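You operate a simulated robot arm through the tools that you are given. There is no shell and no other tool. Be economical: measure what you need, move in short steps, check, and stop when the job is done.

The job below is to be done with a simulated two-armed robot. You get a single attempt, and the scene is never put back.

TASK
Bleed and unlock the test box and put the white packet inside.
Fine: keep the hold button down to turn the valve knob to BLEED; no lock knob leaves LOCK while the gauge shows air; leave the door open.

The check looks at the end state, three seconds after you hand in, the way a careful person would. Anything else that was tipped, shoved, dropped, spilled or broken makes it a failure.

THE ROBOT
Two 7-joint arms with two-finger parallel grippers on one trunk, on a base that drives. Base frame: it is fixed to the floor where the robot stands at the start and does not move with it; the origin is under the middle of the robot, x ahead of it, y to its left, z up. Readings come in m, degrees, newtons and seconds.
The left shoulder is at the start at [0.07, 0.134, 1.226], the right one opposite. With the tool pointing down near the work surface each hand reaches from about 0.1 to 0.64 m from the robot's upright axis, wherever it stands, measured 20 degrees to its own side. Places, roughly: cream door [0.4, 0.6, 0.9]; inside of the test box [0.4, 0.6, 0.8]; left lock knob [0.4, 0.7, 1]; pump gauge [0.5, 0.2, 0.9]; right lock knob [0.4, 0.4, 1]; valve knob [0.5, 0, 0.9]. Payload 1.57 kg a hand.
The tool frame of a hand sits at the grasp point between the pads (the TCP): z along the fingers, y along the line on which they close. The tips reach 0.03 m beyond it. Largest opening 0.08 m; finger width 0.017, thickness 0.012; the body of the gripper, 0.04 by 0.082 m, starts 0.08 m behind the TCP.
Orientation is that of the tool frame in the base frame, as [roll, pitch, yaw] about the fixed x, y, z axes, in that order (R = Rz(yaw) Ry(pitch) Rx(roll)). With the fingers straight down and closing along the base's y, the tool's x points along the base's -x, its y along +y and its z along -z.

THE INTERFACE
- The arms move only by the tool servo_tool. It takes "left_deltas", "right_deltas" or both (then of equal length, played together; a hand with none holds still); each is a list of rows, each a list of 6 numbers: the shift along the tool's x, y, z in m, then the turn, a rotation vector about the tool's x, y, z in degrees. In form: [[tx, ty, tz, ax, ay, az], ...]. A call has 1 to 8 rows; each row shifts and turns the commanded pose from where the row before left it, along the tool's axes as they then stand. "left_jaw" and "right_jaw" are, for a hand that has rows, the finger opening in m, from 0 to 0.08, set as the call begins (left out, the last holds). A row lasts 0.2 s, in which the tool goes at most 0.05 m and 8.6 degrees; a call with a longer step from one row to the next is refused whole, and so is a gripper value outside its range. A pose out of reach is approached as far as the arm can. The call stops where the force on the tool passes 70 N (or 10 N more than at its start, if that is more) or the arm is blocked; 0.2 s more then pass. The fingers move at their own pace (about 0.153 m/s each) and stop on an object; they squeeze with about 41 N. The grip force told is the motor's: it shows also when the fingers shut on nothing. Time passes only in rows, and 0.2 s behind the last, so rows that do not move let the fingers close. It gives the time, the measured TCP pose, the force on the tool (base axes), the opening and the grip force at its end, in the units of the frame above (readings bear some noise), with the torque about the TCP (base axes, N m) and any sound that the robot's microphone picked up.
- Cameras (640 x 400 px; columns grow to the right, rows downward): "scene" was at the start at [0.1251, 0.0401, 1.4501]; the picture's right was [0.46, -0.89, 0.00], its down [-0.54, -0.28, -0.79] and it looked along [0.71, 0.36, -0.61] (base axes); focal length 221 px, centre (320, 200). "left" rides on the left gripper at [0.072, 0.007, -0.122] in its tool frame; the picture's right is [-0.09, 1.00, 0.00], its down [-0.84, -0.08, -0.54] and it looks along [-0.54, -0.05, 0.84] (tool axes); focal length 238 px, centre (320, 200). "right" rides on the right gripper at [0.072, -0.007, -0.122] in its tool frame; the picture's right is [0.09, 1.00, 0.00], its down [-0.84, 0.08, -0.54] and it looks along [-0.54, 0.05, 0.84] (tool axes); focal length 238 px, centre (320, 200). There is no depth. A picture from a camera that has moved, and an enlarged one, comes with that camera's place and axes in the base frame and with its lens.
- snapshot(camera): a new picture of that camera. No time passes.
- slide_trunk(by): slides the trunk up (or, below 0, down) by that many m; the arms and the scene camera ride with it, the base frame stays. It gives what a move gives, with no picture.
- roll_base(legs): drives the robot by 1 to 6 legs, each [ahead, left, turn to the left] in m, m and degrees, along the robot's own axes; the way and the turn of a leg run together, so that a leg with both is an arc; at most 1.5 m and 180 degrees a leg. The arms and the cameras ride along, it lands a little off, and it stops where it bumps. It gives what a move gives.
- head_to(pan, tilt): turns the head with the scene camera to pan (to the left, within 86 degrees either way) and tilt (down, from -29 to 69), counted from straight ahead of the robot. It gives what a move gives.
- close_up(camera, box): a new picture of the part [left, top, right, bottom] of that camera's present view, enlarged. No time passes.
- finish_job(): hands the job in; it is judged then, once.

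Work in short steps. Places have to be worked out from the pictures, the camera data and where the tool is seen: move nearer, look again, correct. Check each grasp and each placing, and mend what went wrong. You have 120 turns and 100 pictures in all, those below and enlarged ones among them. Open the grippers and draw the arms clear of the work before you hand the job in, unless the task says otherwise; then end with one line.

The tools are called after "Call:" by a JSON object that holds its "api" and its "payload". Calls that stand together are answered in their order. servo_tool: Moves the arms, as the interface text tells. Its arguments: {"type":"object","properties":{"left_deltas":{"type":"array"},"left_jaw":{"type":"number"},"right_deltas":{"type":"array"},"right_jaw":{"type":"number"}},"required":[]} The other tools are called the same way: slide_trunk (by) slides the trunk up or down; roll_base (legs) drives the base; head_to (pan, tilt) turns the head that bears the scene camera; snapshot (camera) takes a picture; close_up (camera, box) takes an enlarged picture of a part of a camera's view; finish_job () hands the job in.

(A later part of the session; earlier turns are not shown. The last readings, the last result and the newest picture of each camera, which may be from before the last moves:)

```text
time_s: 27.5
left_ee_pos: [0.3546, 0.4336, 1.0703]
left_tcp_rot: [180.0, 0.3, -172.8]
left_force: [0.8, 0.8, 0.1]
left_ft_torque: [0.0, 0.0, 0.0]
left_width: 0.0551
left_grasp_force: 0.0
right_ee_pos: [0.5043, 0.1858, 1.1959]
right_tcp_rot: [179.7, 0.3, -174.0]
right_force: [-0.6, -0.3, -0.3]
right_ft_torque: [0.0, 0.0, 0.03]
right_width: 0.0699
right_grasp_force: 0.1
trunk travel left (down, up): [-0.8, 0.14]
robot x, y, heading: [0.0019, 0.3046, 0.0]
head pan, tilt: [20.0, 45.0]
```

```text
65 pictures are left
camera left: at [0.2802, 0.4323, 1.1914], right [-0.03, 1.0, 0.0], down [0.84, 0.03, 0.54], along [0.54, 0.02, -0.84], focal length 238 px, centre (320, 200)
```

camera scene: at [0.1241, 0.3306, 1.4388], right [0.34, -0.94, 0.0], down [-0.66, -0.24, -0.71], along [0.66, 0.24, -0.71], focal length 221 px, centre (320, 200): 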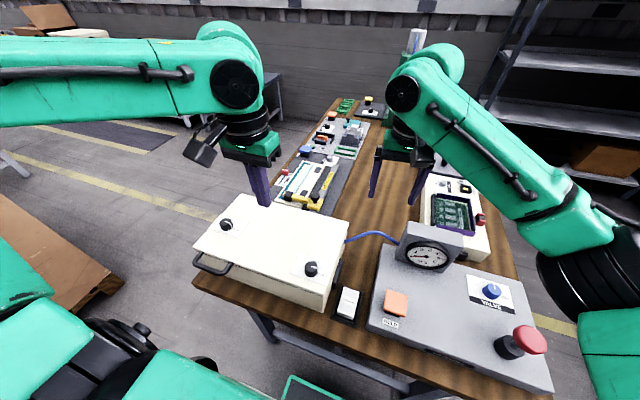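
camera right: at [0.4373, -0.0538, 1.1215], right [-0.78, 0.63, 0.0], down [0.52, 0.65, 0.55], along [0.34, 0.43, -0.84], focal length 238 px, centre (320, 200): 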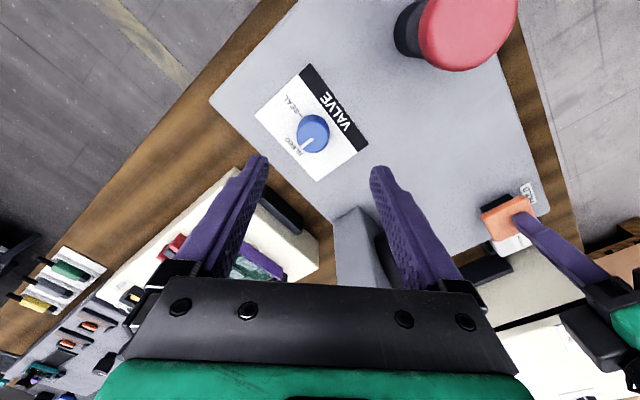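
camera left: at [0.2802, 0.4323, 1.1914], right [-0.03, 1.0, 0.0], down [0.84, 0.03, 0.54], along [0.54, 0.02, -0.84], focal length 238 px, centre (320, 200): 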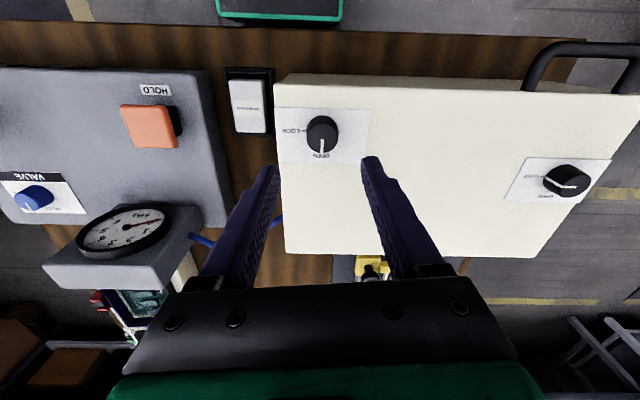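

The right lock knob points to OPEN. Next, the left hand moves over the left lock knob.

Call:
{"api": "servo_tool", "payload": {"left_deltas": [[-0.0108, 0.0385, 0, 0, 0, 0], [-0.0108, 0.0385, 0, 0, 0, 0], [-0.0108, 0.0385, 0, 0, 0, 0], [-0.0108, 0.0385, 0, 0, 0, 0], [-0.0108, 0.0385, 0, 0, 0, 0], [-0.0108, 0.0385, 0, 0, 0, 0], [-0.0108, 0.0385, 0, 0, 0, 0]]}}

Call:
{"api": "servo_tool", "payload": {"left_deltas": [[0, 0, 0, 0, 0, 8.5], [0, 0, 0, 0, 0, 8.5], [0, 0, 0, 0, 0, 8.5], [0, 0, 0, 0, 0, 8.5], [0, 0, 0.01, 0, 0, 8.5], [0, 0, 0.03, 0, 0, 8.5]]}}

Call:
{"api": "snapshot", "payload": {"camera": "left"}}

Call:
{"api": "snapshot", "payload": {"camera": "scene"}}

```text
time_s: 29.1
left_ee_pos: [0.396, 0.7165, 1.0702]
left_tcp_rot: [180.0, 0.0, -172.7]
left_force: [0.2, -0.5, -0.3]
left_ft_torque: [-0.02, 0.02, 0.01]
left_width: 0.0551
left_grasp_force: 0.1
right_ee_pos: [0.5036, 0.1873, 1.1974]
right_tcp_rot: [179.8, 0.3, -174.1]
right_force: [0.9, -0.3, 0.4]
right_ft_torque: [-0.02, 0.01, 0.02]
right_width: 0.0699
right_grasp_force: 0.1
trunk travel left (down, up): [-0.8, 0.14]
robot x, y, heading: [0.0037, 0.3034, -0.1]
head pan, tilt: [20.0, 45.0]
```

```text
time_s: 30.5
left_ee_pos: [0.3959, 0.7107, 1.0289]
left_tcp_rot: [179.8, 0.1, 136.2]
left_force: [0.5, 0.3, -1.1]
left_ft_torque: [-0.01, 0.0, 0.02]
left_width: 0.0552
left_grasp_force: 0.1
right_ee_pos: [0.5046, 0.1866, 1.1955]
right_tcp_rot: [179.7, 0.3, -174.2]
right_force: [0.1, 0.3, -0.1]
right_ft_torque: [-0.01, 0.01, -0.02]
right_width: 0.0699
right_grasp_force: 0.0
trunk travel left (down, up): [-0.8, 0.14]
robot x, y, heading: [0.0009, 0.3032, -0.0]
head pan, tilt: [20.0, 45.0]
```

```text
64 pictures are left
camera left: at [0.347, 0.7679, 1.1504], right [0.76, 0.66, 0.0], down [0.55, -0.64, 0.54], along [0.36, -0.41, -0.84], focal length 238 px, centre (320, 200)
```

left: 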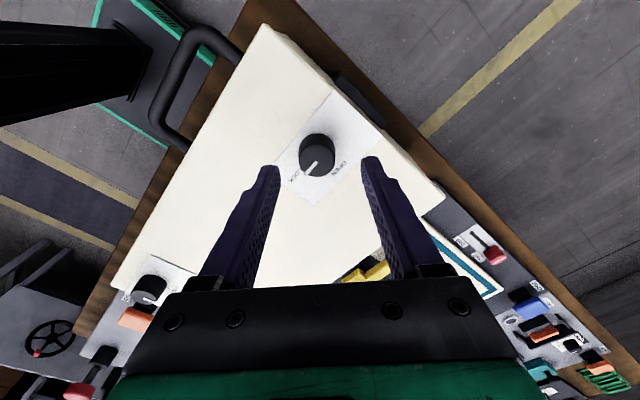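

```text
63 pictures are left
camera scene: at [0.1247, 0.3315, 1.4388], right [0.34, -0.94, 0.0], down [-0.66, -0.24, -0.71], along [0.66, 0.24, -0.71], focal length 221 px, centre (320, 200)
```

scene: 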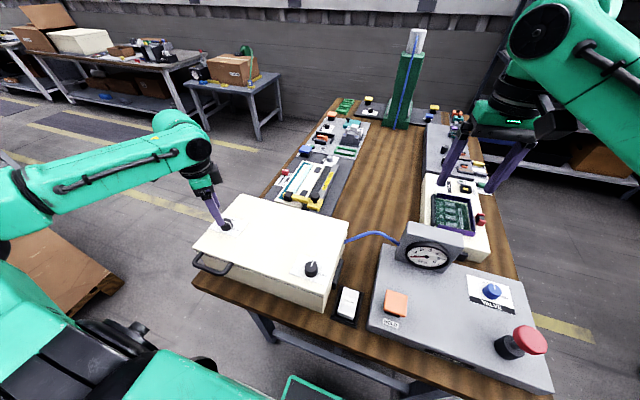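

The knob is at about [0.398, 0.706]. I correct by a few mm, lower to z 0.98 and close.

Call:
{"api": "servo_tool", "payload": {"left_deltas": [[-0.0045, -0.002, 0.02, 0, 0, 0], [0, 0, 0.02, 0, 0, 0], [0, 0, 0.008, 0, 0, 0]]}}

Call:
{"api": "snapshot", "payload": {"camera": "left"}}

```text
time_s: 31.3
left_ee_pos: [0.3984, 0.7088, 0.9813]
left_tcp_rot: [179.8, 0.1, 136.4]
left_force: [-0.5, 0.5, -0.4]
left_ft_torque: [0.01, 0.01, -0.01]
left_width: 0.0554
left_grasp_force: 0.2
right_ee_pos: [0.5037, 0.186, 1.1953]
right_tcp_rot: [179.7, 0.2, -174.1]
right_force: [0.7, -0.5, -0.2]
right_ft_torque: [0.02, -0.01, 0.01]
right_width: 0.0699
right_grasp_force: 0.1
trunk travel left (down, up): [-0.8, 0.14]
robot x, y, heading: [0.0, 0.3052, 0.0]
head pan, tilt: [20.0, 45.0]
```

```text
62 pictures are left
camera left: at [0.349, 0.7642, 1.1037], right [0.75, 0.66, 0.0], down [0.55, -0.63, 0.54], along [0.36, -0.41, -0.84], focal length 238 px, centre (320, 200)
```

left: 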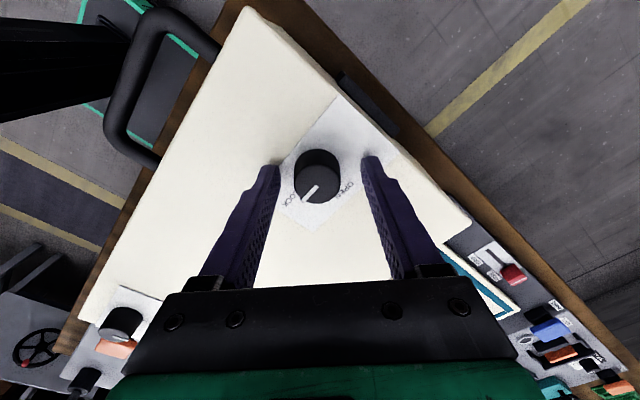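

Well placed; I close on the knob and turn it.

Call:
{"api": "servo_tool", "payload": {"left_deltas": [[0, 0, 0, 0, 0, 0], [0, 0, 0, 0, 0, 0], [0, 0, 0, 0, 0, 0], [0, 0, 0, 0, 0, -8], [0, 0, 0, 0, 0, -8], [0, 0, 0, 0, 0, -8], [0, 0, 0, 0, 0, -8], [0, 0, 0, 0, 0, -8]], "left_jaw": 0.0}}

Call:
{"api": "servo_tool", "payload": {"left_deltas": [[0, 0, 0, 0, 0, -8], [0, 0, 0, 0, 0, -8], [0, 0, 0, 0, 0, -8], [0, 0, 0, 0, 0, -8], [0, 0, 0, 0, 0, -8], [0, 0, 0, 0, 0, -8], [0, 0, 0, 0, 0, -2]]}}

Call:
{"api": "servo_tool", "payload": {"left_deltas": [[0, 0, 0, 0, 0, 0], [0, 0, 0, 0, 0, 0], [0, 0, -0.03, 0, 0, 0], [0, 0, -0.04, 0, 0, 8], [0, 0, -0.02, 0, 0, 8], [0, 0, 0, 0, 0, 8], [0, 0, 0, 0, 0, 8], [0, 0, 0, 0, 0, 8]], "left_jaw": 0.055}}

Call:
{"api": "snapshot", "payload": {"camera": "left"}}

```text
time_s: 33.1
left_ee_pos: [0.3977, 0.7064, 0.9825]
left_tcp_rot: [179.7, 0.4, 176.5]
left_force: [-2.3, -3.0, 1.2]
left_ft_torque: [-0.22, 0.0, -0.33]
left_width: 0.0308
left_grasp_force: 39.7
right_ee_pos: [0.502, 0.1856, 1.1961]
right_tcp_rot: [179.7, 0.3, -174.2]
right_force: [0.2, 0.4, -0.1]
right_ft_torque: [-0.01, 0.0, 0.02]
right_width: 0.0698
right_grasp_force: 0.0
trunk travel left (down, up): [-0.8, 0.14]
robot x, y, heading: [-0.0007, 0.3009, -0.0]
head pan, tilt: [20.0, 45.0]
```

```text
time_s: 34.7
left_ee_pos: [0.3968, 0.7058, 0.9815]
left_tcp_rot: [-179.8, 0.3, -133.6]
left_force: [0.3, -2.3, 5.5]
left_ft_torque: [0.0, -0.17, -0.71]
left_width: 0.0307
left_grasp_force: 40.2
right_ee_pos: [0.5037, 0.1844, 1.1958]
right_tcp_rot: [179.7, 0.2, -174.2]
right_force: [0.0, 1.1, -0.8]
right_ft_torque: [0.0, 0.01, 0.01]
right_width: 0.0699
right_grasp_force: 0.1
trunk travel left (down, up): [-0.8, 0.14]
robot x, y, heading: [0.003, 0.3019, -0.0]
head pan, tilt: [20.0, 45.0]
```

```text
time_s: 36.5
left_ee_pos: [0.3957, 0.7085, 1.0721]
left_tcp_rot: [180.0, 0.1, -173.8]
left_force: [0.3, -0.5, -0.2]
left_ft_torque: [0.0, 0.02, 0.02]
left_width: 0.0549
left_grasp_force: 0.1
right_ee_pos: [0.5034, 0.1862, 1.1966]
right_tcp_rot: [179.7, 0.3, -174.0]
right_force: [-0.2, 0.6, 0.1]
right_ft_torque: [-0.01, 0.0, 0.01]
right_width: 0.0699
right_grasp_force: 0.1
trunk travel left (down, up): [-0.8, 0.14]
robot x, y, heading: [-0.0025, 0.3004, -0.3]
head pan, tilt: [20.0, 45.0]
```

```text
61 pictures are left
camera left: at [0.3224, 0.7072, 1.1941], right [-0.02, 1.0, 0.0], down [0.84, 0.01, 0.54], along [0.54, 0.01, -0.84], focal length 238 px, centre (320, 200)
```

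left: 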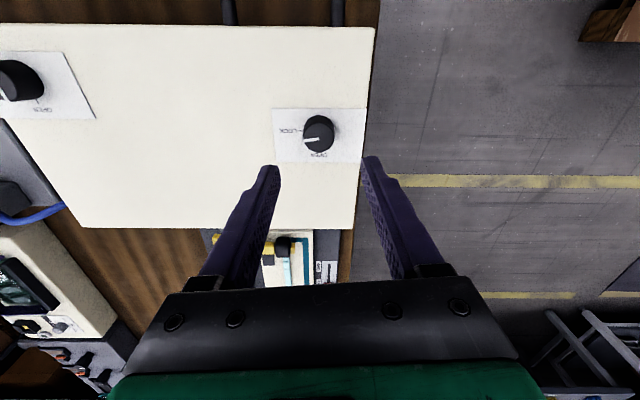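

The left knob's pointer seems still near LOCK; I zoom in.

Call:
{"api": "close_up", "payload": {"camera": "left", "box": [265, 100, 375, 170]}}

Call:
{"api": "close_up", "payload": {"camera": "left", "box": [0, 40, 110, 110]}}

Call:
{"api": "close_up", "payload": {"camera": "scene", "box": [190, 190, 390, 320]}}

```text
5.71 times, centred on (320, 135) of left
camera zoom: at [0.3224, 0.7072, 1.1941], right [-0.02, 1.0, 0.0], down [0.84, 0.01, 0.54], along [0.54, 0.01, -0.84], focal length 1362 px, centre (320, 571)
```

zoom: 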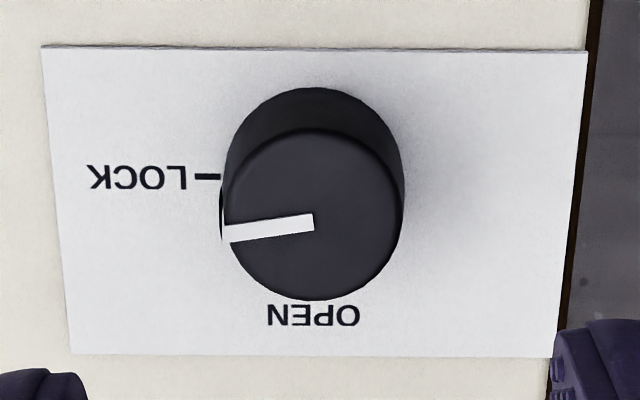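

```text
5.71 times, centred on (55, 75) of left
camera zoom: at [0.3224, 0.7072, 1.1941], right [-0.02, 1.0, 0.0], down [0.84, 0.01, 0.54], along [0.54, 0.01, -0.84], focal length 1362 px, centre (1834, 914)
```

zoom: 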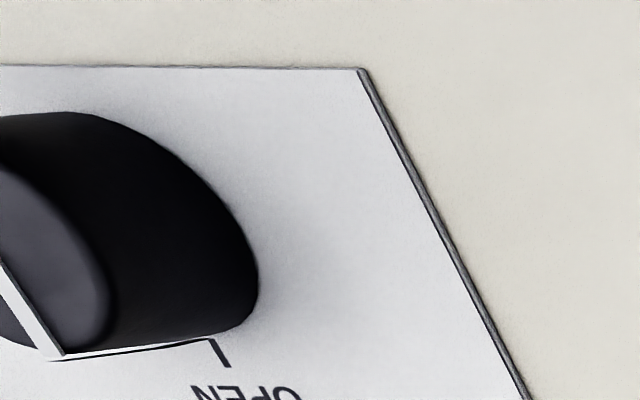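

```text
3.08 times, centred on (290, 255) of scene
camera zoom: at [0.1242, 0.3306, 1.4389], right [0.34, -0.94, 0.0], down [-0.66, -0.24, -0.71], along [0.66, 0.24, -0.71], focal length 679 px, centre (412, 31)
```

zoom: 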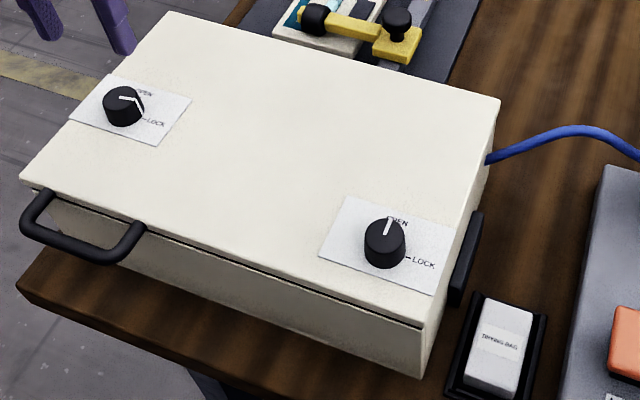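

It moved only about 15°: the fingers slipped, likely from a shallow grip. I check the gauge, then return to the start angle and grip deeper.

Call:
{"api": "close_up", "payload": {"camera": "scene", "box": [390, 220, 480, 280]}}

Call:
{"api": "servo_tool", "payload": {"left_deltas": [[0, 0, 0, 0, 0, 8.5], [0, 0, 0, 0, 0, 8.5], [0, 0, 0, 0, 0, 8.5], [0, 0, 0.02, 0, 0, 8.5], [0, 0, 0.03, 0, 0, 8.5], [0, 0, 0.02, 0, 0, 0], [0, 0, 0.02, 0, 0, 0], [0, 0, 0.006, 0, 0, 0]], "left_jaw": 0.06}}

Call:
{"api": "snapshot", "payload": {"camera": "left"}}

```text
6.67 times, centred on (435, 250) of scene
camera zoom: at [0.1242, 0.3306, 1.4389], right [0.34, -0.94, 0.0], down [-0.66, -0.24, -0.71], along [0.66, 0.24, -0.71], focal length 1471 px, centre (-447, -133)
```

zoom: 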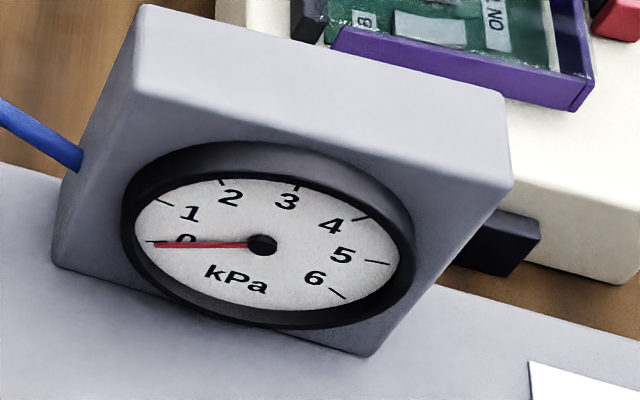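

```text
time_s: 38.3
left_ee_pos: [0.3965, 0.708, 0.9791]
left_tcp_rot: [179.6, 0.2, 143.7]
left_force: [0.4, 1.6, 7.6]
left_ft_torque: [-0.17, 0.2, -0.07]
left_width: 0.0587
left_grasp_force: 0.0
right_ee_pos: [0.501, 0.1843, 1.1962]
right_tcp_rot: [179.6, 0.4, -174.1]
right_force: [-0.3, 0.0, 0.1]
right_ft_torque: [0.01, 0.0, 0.04]
right_width: 0.07
right_grasp_force: 0.1
trunk travel left (down, up): [-0.8, 0.14]
robot x, y, heading: [0.0014, 0.3028, 0.1]
head pan, tilt: [20.0, 45.0]
```

```text
56 pictures are left
camera left: at [0.3392, 0.7566, 1.1008], right [0.66, 0.75, 0.01], down [0.63, -0.56, 0.54], along [0.41, -0.36, -0.84], focal length 238 px, centre (320, 200)
```

left: 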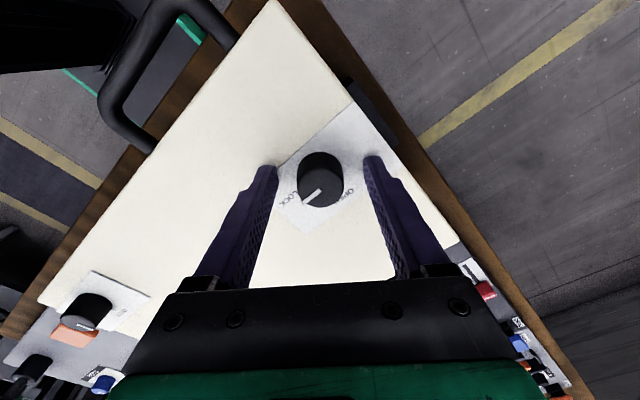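

The gauge stays at 0 and the tips touch the lid, so this is the deepest grip. I close and turn more slowly, checking part-way.

Call:
{"api": "servo_tool", "payload": {"left_deltas": [[0, 0, 0, 0, 0, 0], [0, 0, 0, 0, 0, 0], [0, 0, 0, 0, 0, 0], [0, 0, -0.001, 0, 0, 0], [0, 0, 0, 0, 0, -5], [0, 0, 0, 0, 0, -5], [0, 0, 0, 0, 0, -5], [0, 0, 0, 0, 0, -5]], "left_jaw": 0.0}}

Call:
{"api": "close_up", "payload": {"camera": "left", "box": [250, 120, 390, 220]}}

```text
time_s: 40.1
left_ee_pos: [0.396, 0.7063, 0.979]
left_tcp_rot: [179.7, 0.3, 164.0]
left_force: [2.7, 3.2, 12.0]
left_ft_torque: [0.12, -0.23, -0.63]
left_width: 0.0317
left_grasp_force: 40.1
right_ee_pos: [0.5022, 0.1852, 1.1975]
right_tcp_rot: [179.7, 0.3, -174.1]
right_force: [0.2, -0.6, 0.6]
right_ft_torque: [0.01, 0.0, 0.01]
right_width: 0.07
right_grasp_force: 0.0
trunk travel left (down, up): [-0.8, 0.14]
robot x, y, heading: [-0.0006, 0.3038, -0.1]
head pan, tilt: [20.0, 45.0]
```

```text
4.00 times, centred on (320, 170) of left
camera zoom: at [0.327, 0.7338, 1.1], right [0.36, 0.93, 0.0], down [0.78, -0.31, 0.55], along [0.51, -0.2, -0.84], focal length 953 px, centre (320, 320)
```

zoom: 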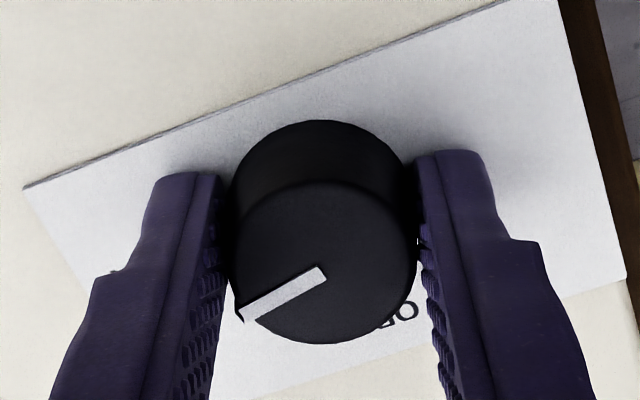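

The knob barely follows; torque is 0.63 N·m. I continue turning a bit further and look whether it slips or moves.

Call:
{"api": "servo_tool", "payload": {"left_deltas": [[0, 0, -0.001, 0, 0, -5], [0, 0, -0.001, 0, 0, -5], [0, 0, 0, 0, 0, -5], [0, 0, 0, 0, 0, -5]]}}

Call:
{"api": "close_up", "payload": {"camera": "left", "box": [250, 120, 390, 220]}}

```text
time_s: 41.1
left_ee_pos: [0.3965, 0.7057, 0.978]
left_tcp_rot: [-180.0, 0.1, -176.1]
left_force: [-2.1, -1.9, 0.5]
left_ft_torque: [-0.08, -0.1, -0.83]
left_width: 0.0313
left_grasp_force: 40.0
right_ee_pos: [0.5017, 0.1861, 1.1956]
right_tcp_rot: [179.6, 0.3, -174.1]
right_force: [-0.1, 0.8, -0.2]
right_ft_torque: [-0.01, 0.01, -0.02]
right_width: 0.0699
right_grasp_force: 0.1
trunk travel left (down, up): [-0.8, 0.14]
robot x, y, heading: [-0.0002, 0.3026, 0.1]
head pan, tilt: [20.0, 45.0]
```

```text
4.00 times, centred on (320, 170) of left
camera zoom: at [0.3223, 0.7091, 1.1009], right [0.02, 1.0, 0.0], down [0.84, -0.02, 0.54], along [0.54, -0.01, -0.84], focal length 953 px, centre (320, 320)
```

zoom: 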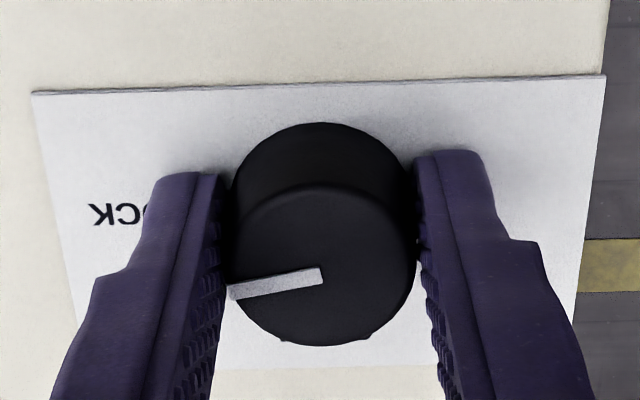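

The hand slips around the knob, which stays about 10° off LOCK. I test whether it frees when I press downward on it and the lid while turning.

Call:
{"api": "servo_tool", "payload": {"left_deltas": [[0, 0, 0.003, 0, 0, 0], [0, 0, 0.002, 0, 0, 0], [0, 0, 0, 0, 0, -5], [0, 0, 0, 0, 0, -5], [0, 0, 0, 0, 0, -5], [0, 0, 0, 0, 0, -5]]}}

Call:
{"api": "close_up", "payload": {"camera": "left", "box": [250, 120, 390, 220]}}

```text
time_s: 42.5
left_ee_pos: [0.3965, 0.7058, 0.9753]
left_tcp_rot: [179.9, 0.5, -156.1]
left_force: [3.9, 1.8, 21.1]
left_ft_torque: [0.24, -0.9, -0.01]
left_width: 0.0308
left_grasp_force: 40.6
right_ee_pos: [0.5019, 0.1826, 1.1967]
right_tcp_rot: [179.6, 0.4, -174.1]
right_force: [0.3, -0.7, -0.7]
right_ft_torque: [0.02, -0.01, 0.01]
right_width: 0.07
right_grasp_force: 0.2
trunk travel left (down, up): [-0.8, 0.14]
robot x, y, heading: [-0.0036, 0.3012, 0.1]
head pan, tilt: [20.0, 45.0]
```

```text
4.00 times, centred on (320, 170) of left
camera zoom: at [0.3251, 0.6831, 1.0979], right [-0.32, 0.95, 0.0], down [0.79, 0.27, 0.55], along [0.52, 0.18, -0.84], focal length 953 px, centre (320, 320)
```

zoom: 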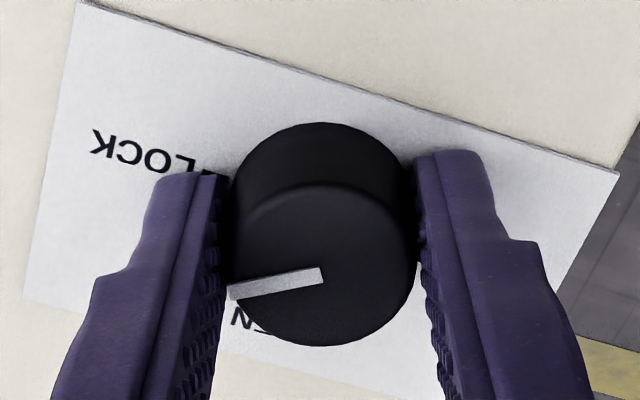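

Pressing down frees it: the knob now follows the hand with little torque, and it is about 30° along. I keep the downward press and turn further.

Call:
{"api": "servo_tool", "payload": {"left_deltas": [[0, 0, 0, 0, 0, -7], [0, 0, 0, 0, 0, -7], [0, 0, 0, 0, 0, -7], [0, 0, 0, 0, 0, -7], [0, 0, 0, 0, 0, -7], [0, 0, 0, 0, 0, -7]]}}

Call:
{"api": "close_up", "payload": {"camera": "left", "box": [250, 120, 390, 220]}}

```text
time_s: 43.9
left_ee_pos: [0.396, 0.7043, 0.9751]
left_tcp_rot: [-179.7, 0.4, -114.0]
left_force: [4.3, 4.6, 25.7]
left_ft_torque: [0.89, -0.06, -0.13]
left_width: 0.0311
left_grasp_force: 40.5
right_ee_pos: [0.5014, 0.1842, 1.1951]
right_tcp_rot: [179.5, 0.5, -174.2]
right_force: [-0.5, -0.1, -0.2]
right_ft_torque: [0.01, 0.01, -0.01]
right_width: 0.0699
right_grasp_force: 0.1
trunk travel left (down, up): [-0.8, 0.14]
robot x, y, heading: [0.0022, 0.3019, -0.1]
head pan, tilt: [20.0, 45.0]
```

```text
4.00 times, centred on (320, 170) of left
camera zoom: at [0.3591, 0.6426, 1.0979], right [-0.87, 0.49, 0.0], down [0.41, 0.73, 0.55], along [0.27, 0.48, -0.84], focal length 953 px, centre (320, 320)
```

zoom: 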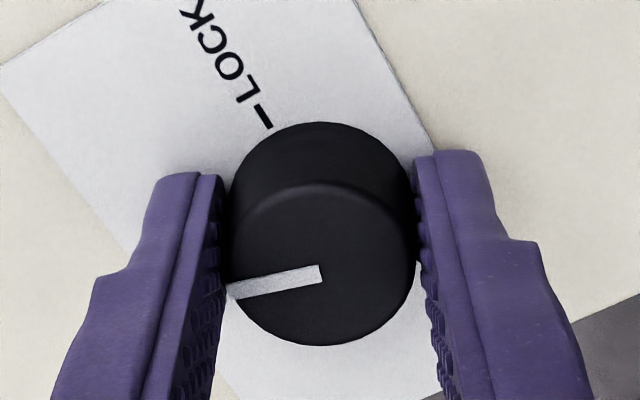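

About 72° now; I turn the last 20°.

Call:
{"api": "servo_tool", "payload": {"left_deltas": [[0, 0, 0, 0, 0, -7], [0, 0, 0, 0, 0, -7], [0, 0, 0, 0, 0, -6], [0, 0, 0, 0, 0, 0]]}}

Call:
{"api": "close_up", "payload": {"camera": "left", "box": [250, 120, 390, 220]}}

```text
time_s: 44.9
left_ee_pos: [0.3971, 0.7053, 0.9757]
left_tcp_rot: [-179.4, 0.3, -94.1]
left_force: [7.7, 7.9, 31.7]
left_ft_torque: [0.15, 0.02, -0.63]
left_width: 0.0314
left_grasp_force: 39.8
right_ee_pos: [0.501, 0.1848, 1.1961]
right_tcp_rot: [179.6, 0.5, -174.1]
right_force: [-1.0, -0.1, -0.3]
right_ft_torque: [0.0, 0.03, 0.03]
right_width: 0.0699
right_grasp_force: 0.0
trunk travel left (down, up): [-0.8, 0.14]
robot x, y, heading: [0.0018, 0.2993, -0.1]
head pan, tilt: [20.0, 45.0]
```

```text
4.00 times, centred on (320, 170) of left
camera zoom: at [0.3827, 0.6348, 1.098], right [-0.99, 0.16, -0.01], down [0.13, 0.83, 0.55], along [0.1, 0.54, -0.84], focal length 953 px, centre (320, 320)
```

zoom: 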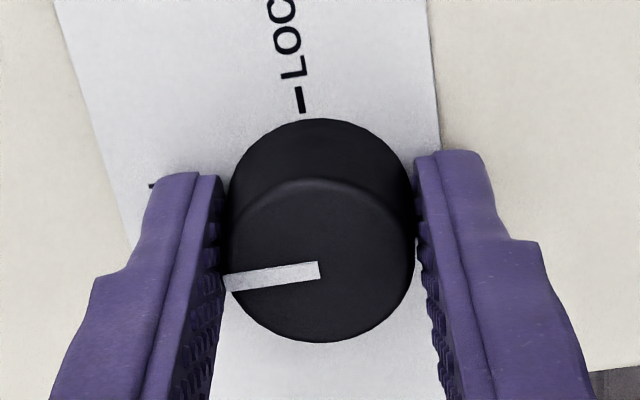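

Torque rose to 0.63 N·m: it is at the OPEN stop. I release, rise, rotate back and look.

Call:
{"api": "servo_tool", "payload": {"left_deltas": [[0, 0, 0, 0, 0, 0], [0, 0, 0, 0, 0, 0], [0, 0, -0.03, 0, 0, 0], [0, 0, -0.04, 0, 0, 8.5], [0, 0, -0.04, 0, 0, 8.5], [0, 0, 0, 0, 0, 8.5], [0, 0, 0, 0, 0, 8.5], [0, 0, 0, 0, 0, 8.5]], "left_jaw": 0.055}}

Call:
{"api": "servo_tool", "payload": {"left_deltas": [[0.02, 0, 0, 0, 0, 8.5], [0.03, 0, 0, 0, 0, 8.5], [0.03, 0, 0, 0, 0, 8.5], [0.03, 0, 0, 0, 0, 8.5], [0.03, 0, 0, 0, 0, 8.5]]}}

Call:
{"api": "close_up", "payload": {"camera": "scene", "box": [180, 190, 380, 320]}}

Call:
{"api": "snapshot", "payload": {"camera": "left"}}

```text
time_s: 46.7
left_ee_pos: [0.3965, 0.7058, 1.0837]
left_tcp_rot: [-179.9, 0.2, -136.8]
left_force: [0.7, -0.1, -1.1]
left_ft_torque: [-0.01, -0.01, 0.0]
left_width: 0.0547
left_grasp_force: 0.2
right_ee_pos: [0.5034, 0.1866, 1.1969]
right_tcp_rot: [179.6, 0.3, -174.1]
right_force: [-0.3, 0.5, 0.6]
right_ft_torque: [-0.02, 0.02, -0.01]
right_width: 0.0699
right_grasp_force: 0.0
trunk travel left (down, up): [-0.8, 0.14]
robot x, y, heading: [0.0009, 0.3014, -0.1]
head pan, tilt: [20.0, 45.0]
```

```text
time_s: 47.9
left_ee_pos: [0.273, 0.6455, 1.0861]
left_tcp_rot: [-180.0, 0.1, -179.2]
left_force: [-0.3, -0.1, 0.3]
left_ft_torque: [0.05, 0.01, -0.01]
left_width: 0.0549
left_grasp_force: 0.1
left hand out of reach, approached as far as the arm can: row 5
right_ee_pos: [0.5021, 0.1825, 1.1961]
right_tcp_rot: [179.5, 0.4, -174.0]
right_force: [-0.2, -0.5, -0.4]
right_ft_torque: [0.06, 0.02, 0.01]
right_width: 0.0702
right_grasp_force: 0.1
trunk travel left (down, up): [-0.8, 0.14]
robot x, y, heading: [0.0018, 0.3045, 0.2]
head pan, tilt: [20.0, 45.0]
```

```text
3.08 times, centred on (280, 255) of scene
camera zoom: at [0.1228, 0.3262, 1.439], right [0.34, -0.94, 0.0], down [-0.66, -0.24, -0.71], along [0.66, 0.24, -0.71], focal length 679 px, centre (443, 31)
```

zoom: 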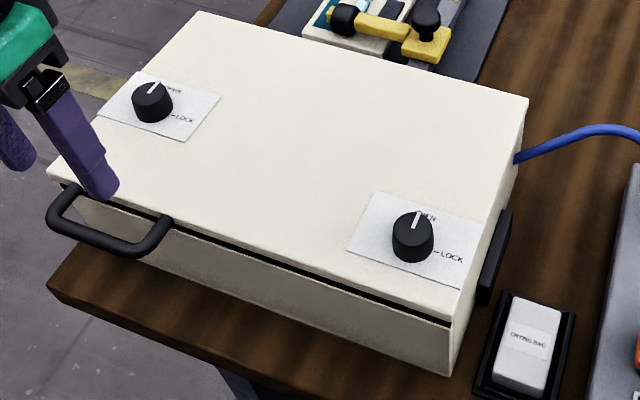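

```text
49 pictures are left
camera left: at [0.1995, 0.6529, 1.2083], right [0.08, 1.0, 0.0], down [0.84, -0.07, 0.54], along [0.54, -0.04, -0.84], focal length 238 px, centre (320, 200)
```

left: 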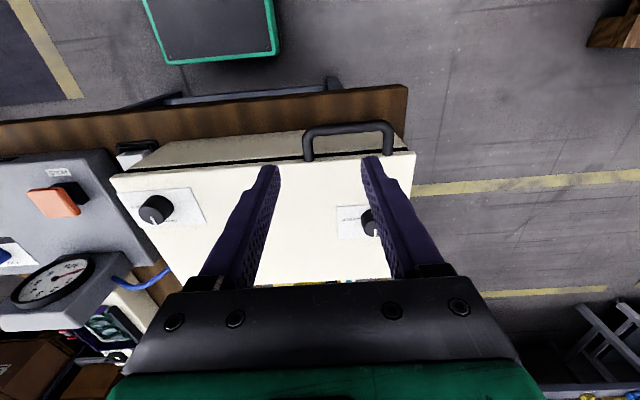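

Both lock knobs point to OPEN and the lid has popped up slightly. The handle bar is near [0.285, 0.68, 0.92] and the lid's near edge at x≈0.312. I drive 0.2 m further left for a better arm posture, pulling the right hand back from the lid's swing.

Call:
{"api": "roll_base", "payload": {"legs": [[0, 0.2, 0]]}}

Call:
{"api": "servo_tool", "payload": {"right_deltas": [[0.03, -0.03, 0, 0, 0, 0], [0.03, -0.03, 0, 0, 0, 0], [0.03, -0.03, 0, 0, 0, 0], [0.03, -0.02, 0, 0, 0, 0], [0.02, 0, 0, 0, 0, 0], [0, 0, 0, 0, 0, 0], [0, 0, 0, 0, 0, 0], [0, 0, 0, 0, 0, 0]], "left_deltas": [[0, 0, 0, 0, 0, -8.2], [0, 0, 0, 0, 0, -8.2], [0, 0, 0, 0, 0, -8.2], [0, 0, 0, 0, 0, -8.2], [0, 0, 0, 0, 0, -8.2], [0, 0, 0, 0, 0, -8.2], [0, 0, 0, 0, 0, -8.2], [0, 0, 0, 0, 0, -8.2]]}}

Call:
{"api": "snapshot", "payload": {"camera": "left"}}

Call:
{"api": "snapshot", "payload": {"camera": "scene"}}

```text
time_s: 49.5
left_ee_pos: [0.2733, 0.8501, 1.0866]
left_tcp_rot: [179.9, -0.1, -179.0]
left_force: [-0.1, 0.1, 1.0]
left_ft_torque: [-0.03, -0.01, -0.04]
left_width: 0.055
left_grasp_force: 0.1
right_ee_pos: [0.5024, 0.3856, 1.1958]
right_tcp_rot: [179.6, 0.3, -174.0]
right_force: [0.9, -0.6, -0.5]
right_ft_torque: [0.02, 0.02, 0.0]
right_width: 0.0698
right_grasp_force: 0.0
trunk travel left (down, up): [-0.8, 0.14]
robot x, y, heading: [0.0016, 0.5058, 0.0]
head pan, tilt: [20.0, 45.0]
```

```text
time_s: 51.4
left_ee_pos: [0.2731, 0.8519, 1.0848]
left_tcp_rot: [-179.9, 0.0, -113.3]
left_force: [-0.3, -0.2, 0.5]
left_ft_torque: [-0.01, 0.02, 0.0]
left_width: 0.0549
left_grasp_force: 0.1
right_ee_pos: [0.3752, 0.2641, 1.1965]
right_tcp_rot: [179.7, 0.3, -174.1]
right_force: [0.4, -0.2, 0.0]
right_ft_torque: [0.02, -0.03, -0.01]
right_width: 0.0701
right_grasp_force: 0.1
trunk travel left (down, up): [-0.8, 0.14]
robot x, y, heading: [-0.0027, 0.5034, 0.3]
head pan, tilt: [20.0, 45.0]
```

```text
48 pictures are left
camera left: at [0.2371, 0.7902, 1.2077], right [-0.88, 0.48, 0.0], down [0.4, 0.74, 0.54], along [0.26, 0.48, -0.84], focal length 238 px, centre (320, 200)
```

left: 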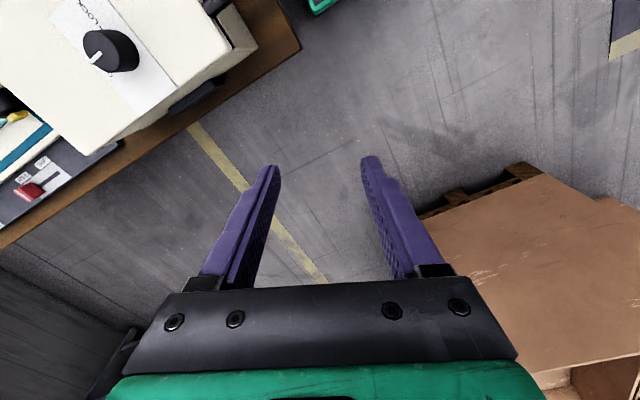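

```text
47 pictures are left
camera scene: at [0.1232, 0.5325, 1.4389], right [0.34, -0.94, 0.0], down [-0.66, -0.24, -0.71], along [0.66, 0.24, -0.71], focal length 221 px, centre (320, 200)
```

scene: 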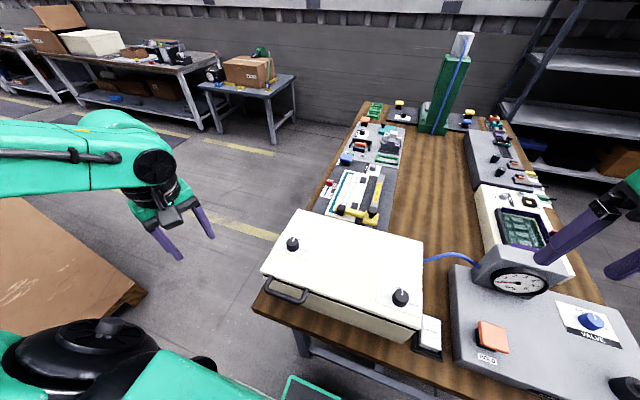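

I complete the rotation to yaw -90 (fingers closing along x) and move above the handle.

Call:
{"api": "servo_tool", "payload": {"left_deltas": [[0, 0, 0, 0, 0, -7.8], [0, 0, 0, 0, 0, -7.8], [0, 0, 0, 0, 0, -7.8], [0.043, -0.003, 0, 0, 0, 0], [0.043, -0.003, 0, 0, 0, 0], [0.043, -0.003, 0.01, 0, 0, 0], [0.043, -0.003, 0.01, 0, 0, 0]], "left_jaw": 0.05}}

Call:
{"api": "snapshot", "payload": {"camera": "left"}}

Call:
{"api": "close_up", "payload": {"camera": "scene", "box": [230, 200, 390, 310]}}

```text
time_s: 53.0
left_ee_pos: [0.32, 0.6876, 1.0774]
left_tcp_rot: [179.8, -0.1, -90.0]
left_force: [-0.2, -0.3, 0.7]
left_ft_torque: [0.01, -0.01, -0.04]
left_width: 0.0502
left_grasp_force: 0.1
left hand out of reach, approached as far as the arm can: row 4, 5, 6, 7
right_ee_pos: [0.3787, 0.2626, 1.1966]
right_tcp_rot: [179.5, 0.2, -173.9]
right_force: [0.2, 0.8, -0.5]
right_ft_torque: [0.03, 0.02, 0.0]
right_width: 0.0699
right_grasp_force: 0.1
trunk travel left (down, up): [-0.8, 0.14]
robot x, y, heading: [-0.0037, 0.504, 0.3]
head pan, tilt: [20.0, 45.0]
```

```text
46 pictures are left
camera left: at [0.3135, 0.6161, 1.2009], right [-1.0, 0.09, 0.0], down [0.08, 0.84, 0.54], along [0.05, 0.54, -0.84], focal length 238 px, centre (320, 200)
```

left: 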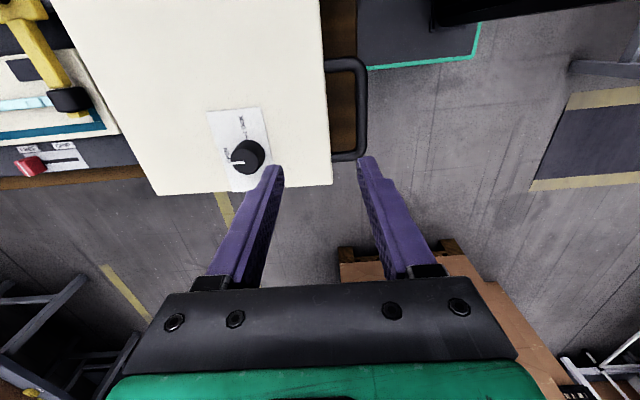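

```text
3.64 times, centred on (310, 255) of scene
camera zoom: at [0.1254, 0.5309, 1.4387], right [0.34, -0.94, 0.0], down [-0.66, -0.24, -0.71], along [0.66, 0.24, -0.71], focal length 802 px, centre (356, 0)
```

zoom: 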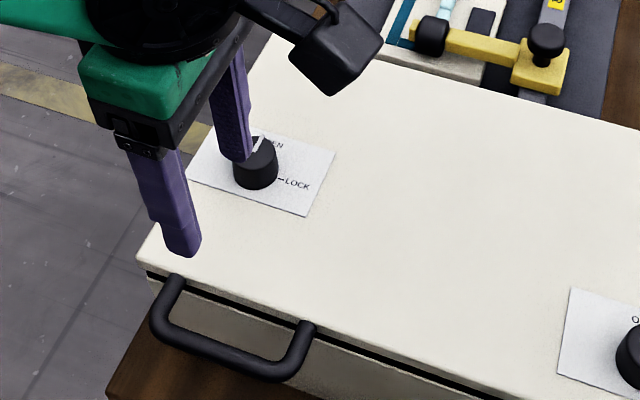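

The handle is too close to the body for this wrist angle; the bar is seen at [0.274, 0.68]. I back the base by 0.12 m and reach forward.

Call:
{"api": "roll_base", "payload": {"legs": [[-0.12, 0, 0]]}}

Call:
{"api": "servo_tool", "payload": {"left_deltas": [[0, -0.035, 0, 0, 0, 0], [0, -0.035, 0, 0, 0, 0]]}}

Call:
{"api": "snapshot", "payload": {"camera": "left"}}

```text
time_s: 54.2
left_ee_pos: [0.2041, 0.6885, 1.0774]
left_tcp_rot: [179.8, -0.1, -90.0]
left_force: [0.5, -0.2, 0.6]
left_ft_torque: [0.01, 0.04, -0.02]
left_width: 0.05
left_grasp_force: 0.0
right_ee_pos: [0.2603, 0.2642, 1.1957]
right_tcp_rot: [179.7, 0.1, -174.0]
right_force: [0.2, 0.5, -0.4]
right_ft_torque: [0.01, -0.01, -0.02]
right_width: 0.07
right_grasp_force: 0.1
trunk travel left (down, up): [-0.8, 0.14]
robot x, y, heading: [-0.1132, 0.5058, 0.0]
head pan, tilt: [20.0, 45.0]
```

```text
time_s: 54.8
left_ee_pos: [0.2753, 0.6863, 1.0775]
left_tcp_rot: [179.7, 0.0, -89.9]
left_force: [0.4, 0.6, -0.1]
left_ft_torque: [0.02, 0.04, 0.01]
left_width: 0.05
left_grasp_force: 0.0
right_ee_pos: [0.2625, 0.2646, 1.1952]
right_tcp_rot: [179.7, 0.1, -174.0]
right_force: [-0.4, -0.4, -1.0]
right_ft_torque: [-0.02, 0.02, -0.02]
right_width: 0.0701
right_grasp_force: 0.1
trunk travel left (down, up): [-0.8, 0.14]
robot x, y, heading: [-0.1164, 0.5011, 0.2]
head pan, tilt: [20.0, 45.0]
```

```text
44 pictures are left
camera left: at [0.2672, 0.6157, 1.2003], right [-1.0, 0.09, 0.01], down [0.08, 0.84, 0.54], along [0.05, 0.54, -0.84], focal length 238 px, centre (320, 200)
```

left: 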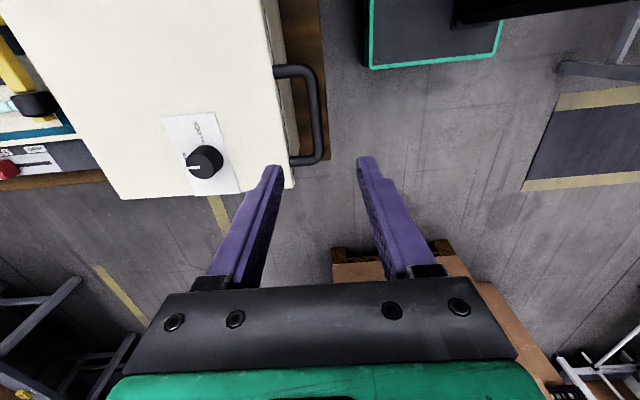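

Bar seen at x≈0.277, y 0.636–0.733, with a ~30 mm gap to the lid edge. I narrow the jaw to 36 mm and lower over the bar.

Call:
{"api": "servo_tool", "payload": {"left_deltas": [[0, -0.001, 0.02, 0, 0, 0], [0, 0, 0.035, 0, 0, 0], [0, 0, 0.035, 0, 0, 0]], "left_jaw": 0.036}}

Call:
{"api": "snapshot", "payload": {"camera": "left"}}

Call:
{"api": "close_up", "payload": {"camera": "scene", "box": [230, 180, 390, 290]}}

```text
time_s: 55.6
left_ee_pos: [0.2745, 0.6884, 0.9896]
left_tcp_rot: [179.9, -0.1, -90.0]
left_force: [0.0, 0.3, 0.8]
left_ft_torque: [0.0, -0.01, -0.02]
left_width: 0.0362
left_grasp_force: 0.1
right_ee_pos: [0.259, 0.2654, 1.197]
right_tcp_rot: [179.7, 0.3, -174.0]
right_force: [0.5, -0.5, 0.1]
right_ft_torque: [0.0, 0.02, -0.01]
right_width: 0.0702
right_grasp_force: 0.1
trunk travel left (down, up): [-0.8, 0.14]
robot x, y, heading: [-0.113, 0.5048, 0.1]
head pan, tilt: [20.0, 45.0]
```

```text
43 pictures are left
camera left: at [0.2661, 0.6175, 1.1112], right [-1.0, 0.09, 0.0], down [0.08, 0.84, 0.54], along [0.05, 0.54, -0.84], focal length 238 px, centre (320, 200)
```

left: 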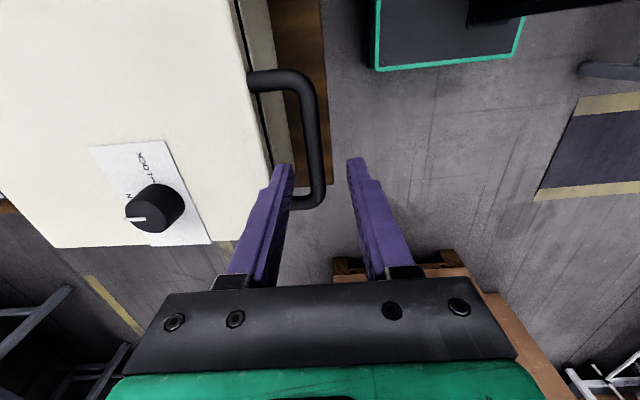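

```text
3.64 times, centred on (310, 235) of scene
camera zoom: at [0.0066, 0.5327, 1.4389], right [0.34, -0.94, 0.0], down [-0.66, -0.24, -0.71], along [0.66, 0.24, -0.71], focal length 802 px, centre (356, 73)
```

zoom: 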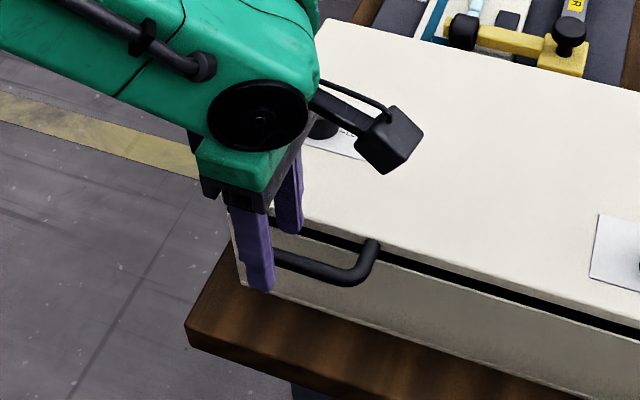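

Bar at x≈0.279; I shift 3 mm and lower the rest so the fingers straddle the bar.

Call:
{"api": "servo_tool", "payload": {"left_deltas": [[0, -0.004, 0.02, 0, 0, 0], [0, 0, 0.02, 0, 0, 0], [0, 0, 0.02, 0, 0, 0], [0, 0, 0.008, 0, 0, 0]]}}

Call:
{"api": "snapshot", "payload": {"camera": "left"}}

```text
time_s: 56.6
left_ee_pos: [0.2766, 0.6872, 0.9194]
left_tcp_rot: [179.8, -0.1, -89.9]
left_force: [1.0, 0.1, -0.5]
left_ft_torque: [-0.01, 0.02, 0.0]
left_width: 0.036
left_grasp_force: 0.1
right_ee_pos: [0.2593, 0.2648, 1.1961]
right_tcp_rot: [179.7, 0.2, -174.1]
right_force: [-0.6, -1.4, 0.1]
right_ft_torque: [0.01, 0.05, 0.01]
right_width: 0.0699
right_grasp_force: 0.1
trunk travel left (down, up): [-0.8, 0.14]
robot x, y, heading: [-0.1187, 0.5056, 0.2]
head pan, tilt: [20.0, 45.0]
```

```text
41 pictures are left
camera left: at [0.2686, 0.6165, 1.0424], right [-1.0, 0.09, 0.0], down [0.08, 0.84, 0.54], along [0.05, 0.54, -0.84], focal length 238 px, centre (320, 200)
```

left: 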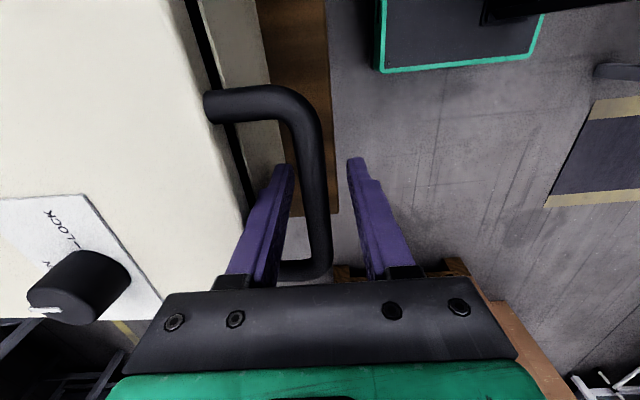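

The bar sits between the fingers. I close on it and lift along the first 11° of the lid's arc (hinge near x≈0.535).

Call:
{"api": "servo_tool", "payload": {"left_deltas": [[0, 0, 0, 0, 0, 0], [0, 0, 0, 0, 0, 0], [0, -0.0012, -0.0245, 0, 0, 0], [0, -0.0035, -0.0243, 0, 0, 0]], "left_jaw": 0.0}}

Call:
{"api": "snapshot", "payload": {"camera": "scene"}}

```text
time_s: 57.6
left_ee_pos: [0.2853, 0.6877, 0.9676]
left_tcp_rot: [179.8, -0.1, -90.0]
left_force: [7.8, -3.5, -6.4]
left_ft_torque: [0.46, 0.14, 0.53]
left_width: 0.0121
left_grasp_force: 29.5
right_ee_pos: [0.2623, 0.2642, 1.1966]
right_tcp_rot: [179.7, 0.1, -174.0]
right_force: [0.5, -0.7, -0.9]
right_ft_torque: [-0.02, 0.0, 0.0]
right_width: 0.0699
right_grasp_force: 0.0
trunk travel left (down, up): [-0.8, 0.14]
robot x, y, heading: [-0.1155, 0.5022, 0.3]
head pan, tilt: [20.0, 45.0]
```

```text
40 pictures are left
camera scene: at [0.0105, 0.5316, 1.4384], right [0.34, -0.94, 0.0], down [-0.67, -0.24, -0.7], along [0.66, 0.24, -0.71], focal length 221 px, centre (320, 200)
```

scene: 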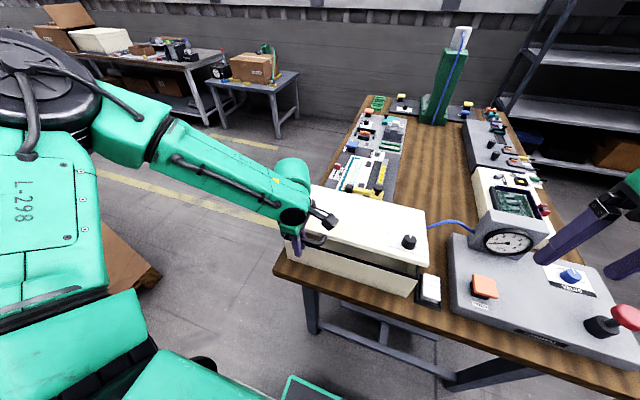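

The lid lifts with the handle at low force. I carry on along the arc to about 44°.

Call:
{"api": "servo_tool", "payload": {"left_deltas": [[0, -0.0058, -0.0239, 0, 0, 0], [0, -0.0081, -0.0232, 0, 0, 0], [0, -0.0103, -0.0223, 0, 0, 0], [0, -0.0124, -0.0212, 0, 0, 0], [0, -0.0144, -0.02, 0, 0, 0], [0, -0.0161, -0.0184, 0, 0, 0]]}}

Call:
{"api": "snapshot", "payload": {"camera": "scene"}}

Call:
{"api": "snapshot", "payload": {"camera": "left"}}

```text
time_s: 59.0
left_ee_pos: [0.3586, 0.6867, 1.0933]
left_tcp_rot: [179.1, -0.2, -90.0]
left_force: [20.8, -1.8, -27.2]
left_ft_torque: [0.33, 0.6, 0.51]
left_width: 0.012
left_grasp_force: 29.3
right_ee_pos: [0.2701, 0.2633, 1.1935]
right_tcp_rot: [179.7, -0.3, -174.1]
right_force: [0.1, 0.3, -0.6]
right_ft_torque: [0.0, 0.03, -0.01]
right_width: 0.0697
right_grasp_force: 0.1
trunk travel left (down, up): [-0.8, 0.14]
robot x, y, heading: [-0.1207, 0.5067, 0.1]
head pan, tilt: [20.0, 45.0]
```

```text
39 pictures are left
camera scene: at [0.0191, 0.5327, 1.4374], right [0.34, -0.94, 0.0], down [-0.67, -0.24, -0.7], along [0.66, 0.24, -0.71], focal length 221 px, centre (320, 200)
```

scene: 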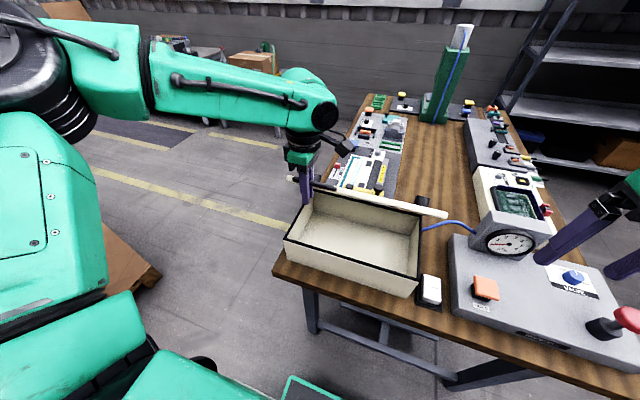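

```text
38 pictures are left
camera left: at [0.3515, 0.6172, 1.2155], right [-1.0, 0.09, 0.01], down [0.08, 0.84, 0.54], along [0.04, 0.54, -0.84], focal length 238 px, centre (320, 200)
```

left: 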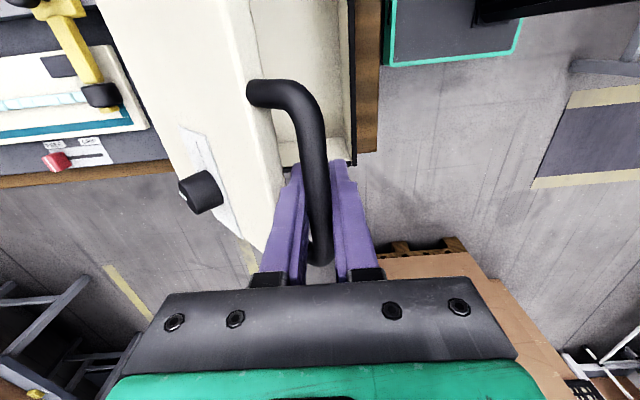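

The box opens well. The pull is radial (33 N toward the hinge), so the hinge is nearer [0.556, 0.894]; I correct the arc and continue to about 71°.

Call:
{"api": "servo_tool", "payload": {"left_deltas": [[0, -0.0287, -0.0191, 0, 0, 0], [0, -0.0309, -0.0164, 0, 0, 0], [0, -0.0279, -0.0152, 0, 0, 0], [0, -0.0293, -0.012, 0, 0, 0]]}}

Call:
{"api": "snapshot", "payload": {"camera": "scene"}}

```text
time_s: 59.8
left_ee_pos: [0.3946, 0.6887, 1.1236]
left_tcp_rot: [174.4, 0.2, -89.7]
left_force: [-27.0, -8.4, -27.0]
left_ft_torque: [0.64, 6.97, 2.29]
left_width: 0.0112
left_grasp_force: 29.3
left hand out of reach, approached as far as the arm can: row 3
right_ee_pos: [0.2495, 0.2655, 1.1999]
right_tcp_rot: [179.8, 0.6, -174.0]
right_force: [-1.4, -0.8, 0.4]
right_ft_torque: [-0.03, -0.06, 0.04]
right_width: 0.07
right_grasp_force: 0.0
trunk travel left (down, up): [-0.8, 0.14]
robot x, y, heading: [-0.1227, 0.5041, 0.2]
head pan, tilt: [20.0, 45.0]
stopped in row 3 (left hand): the force on the tool passed its limit at 75 N (the readings are from after the stop); the commanded pose is now the measured one
```

```text
37 pictures are left
camera scene: at [-0.0044, 0.5328, 1.4398], right [0.35, -0.94, 0.0], down [-0.66, -0.25, -0.71], along [0.67, 0.24, -0.7], focal length 221 px, centre (320, 200)
```

scene: 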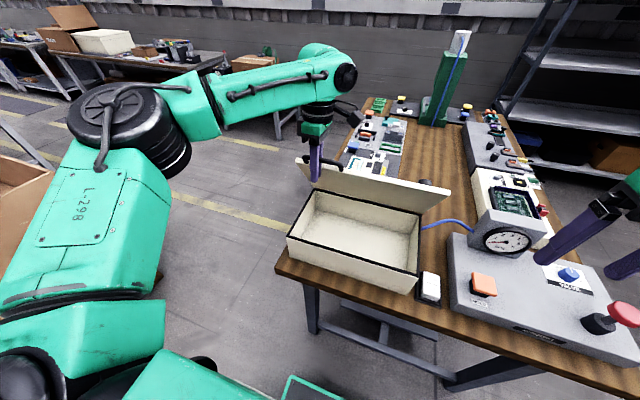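

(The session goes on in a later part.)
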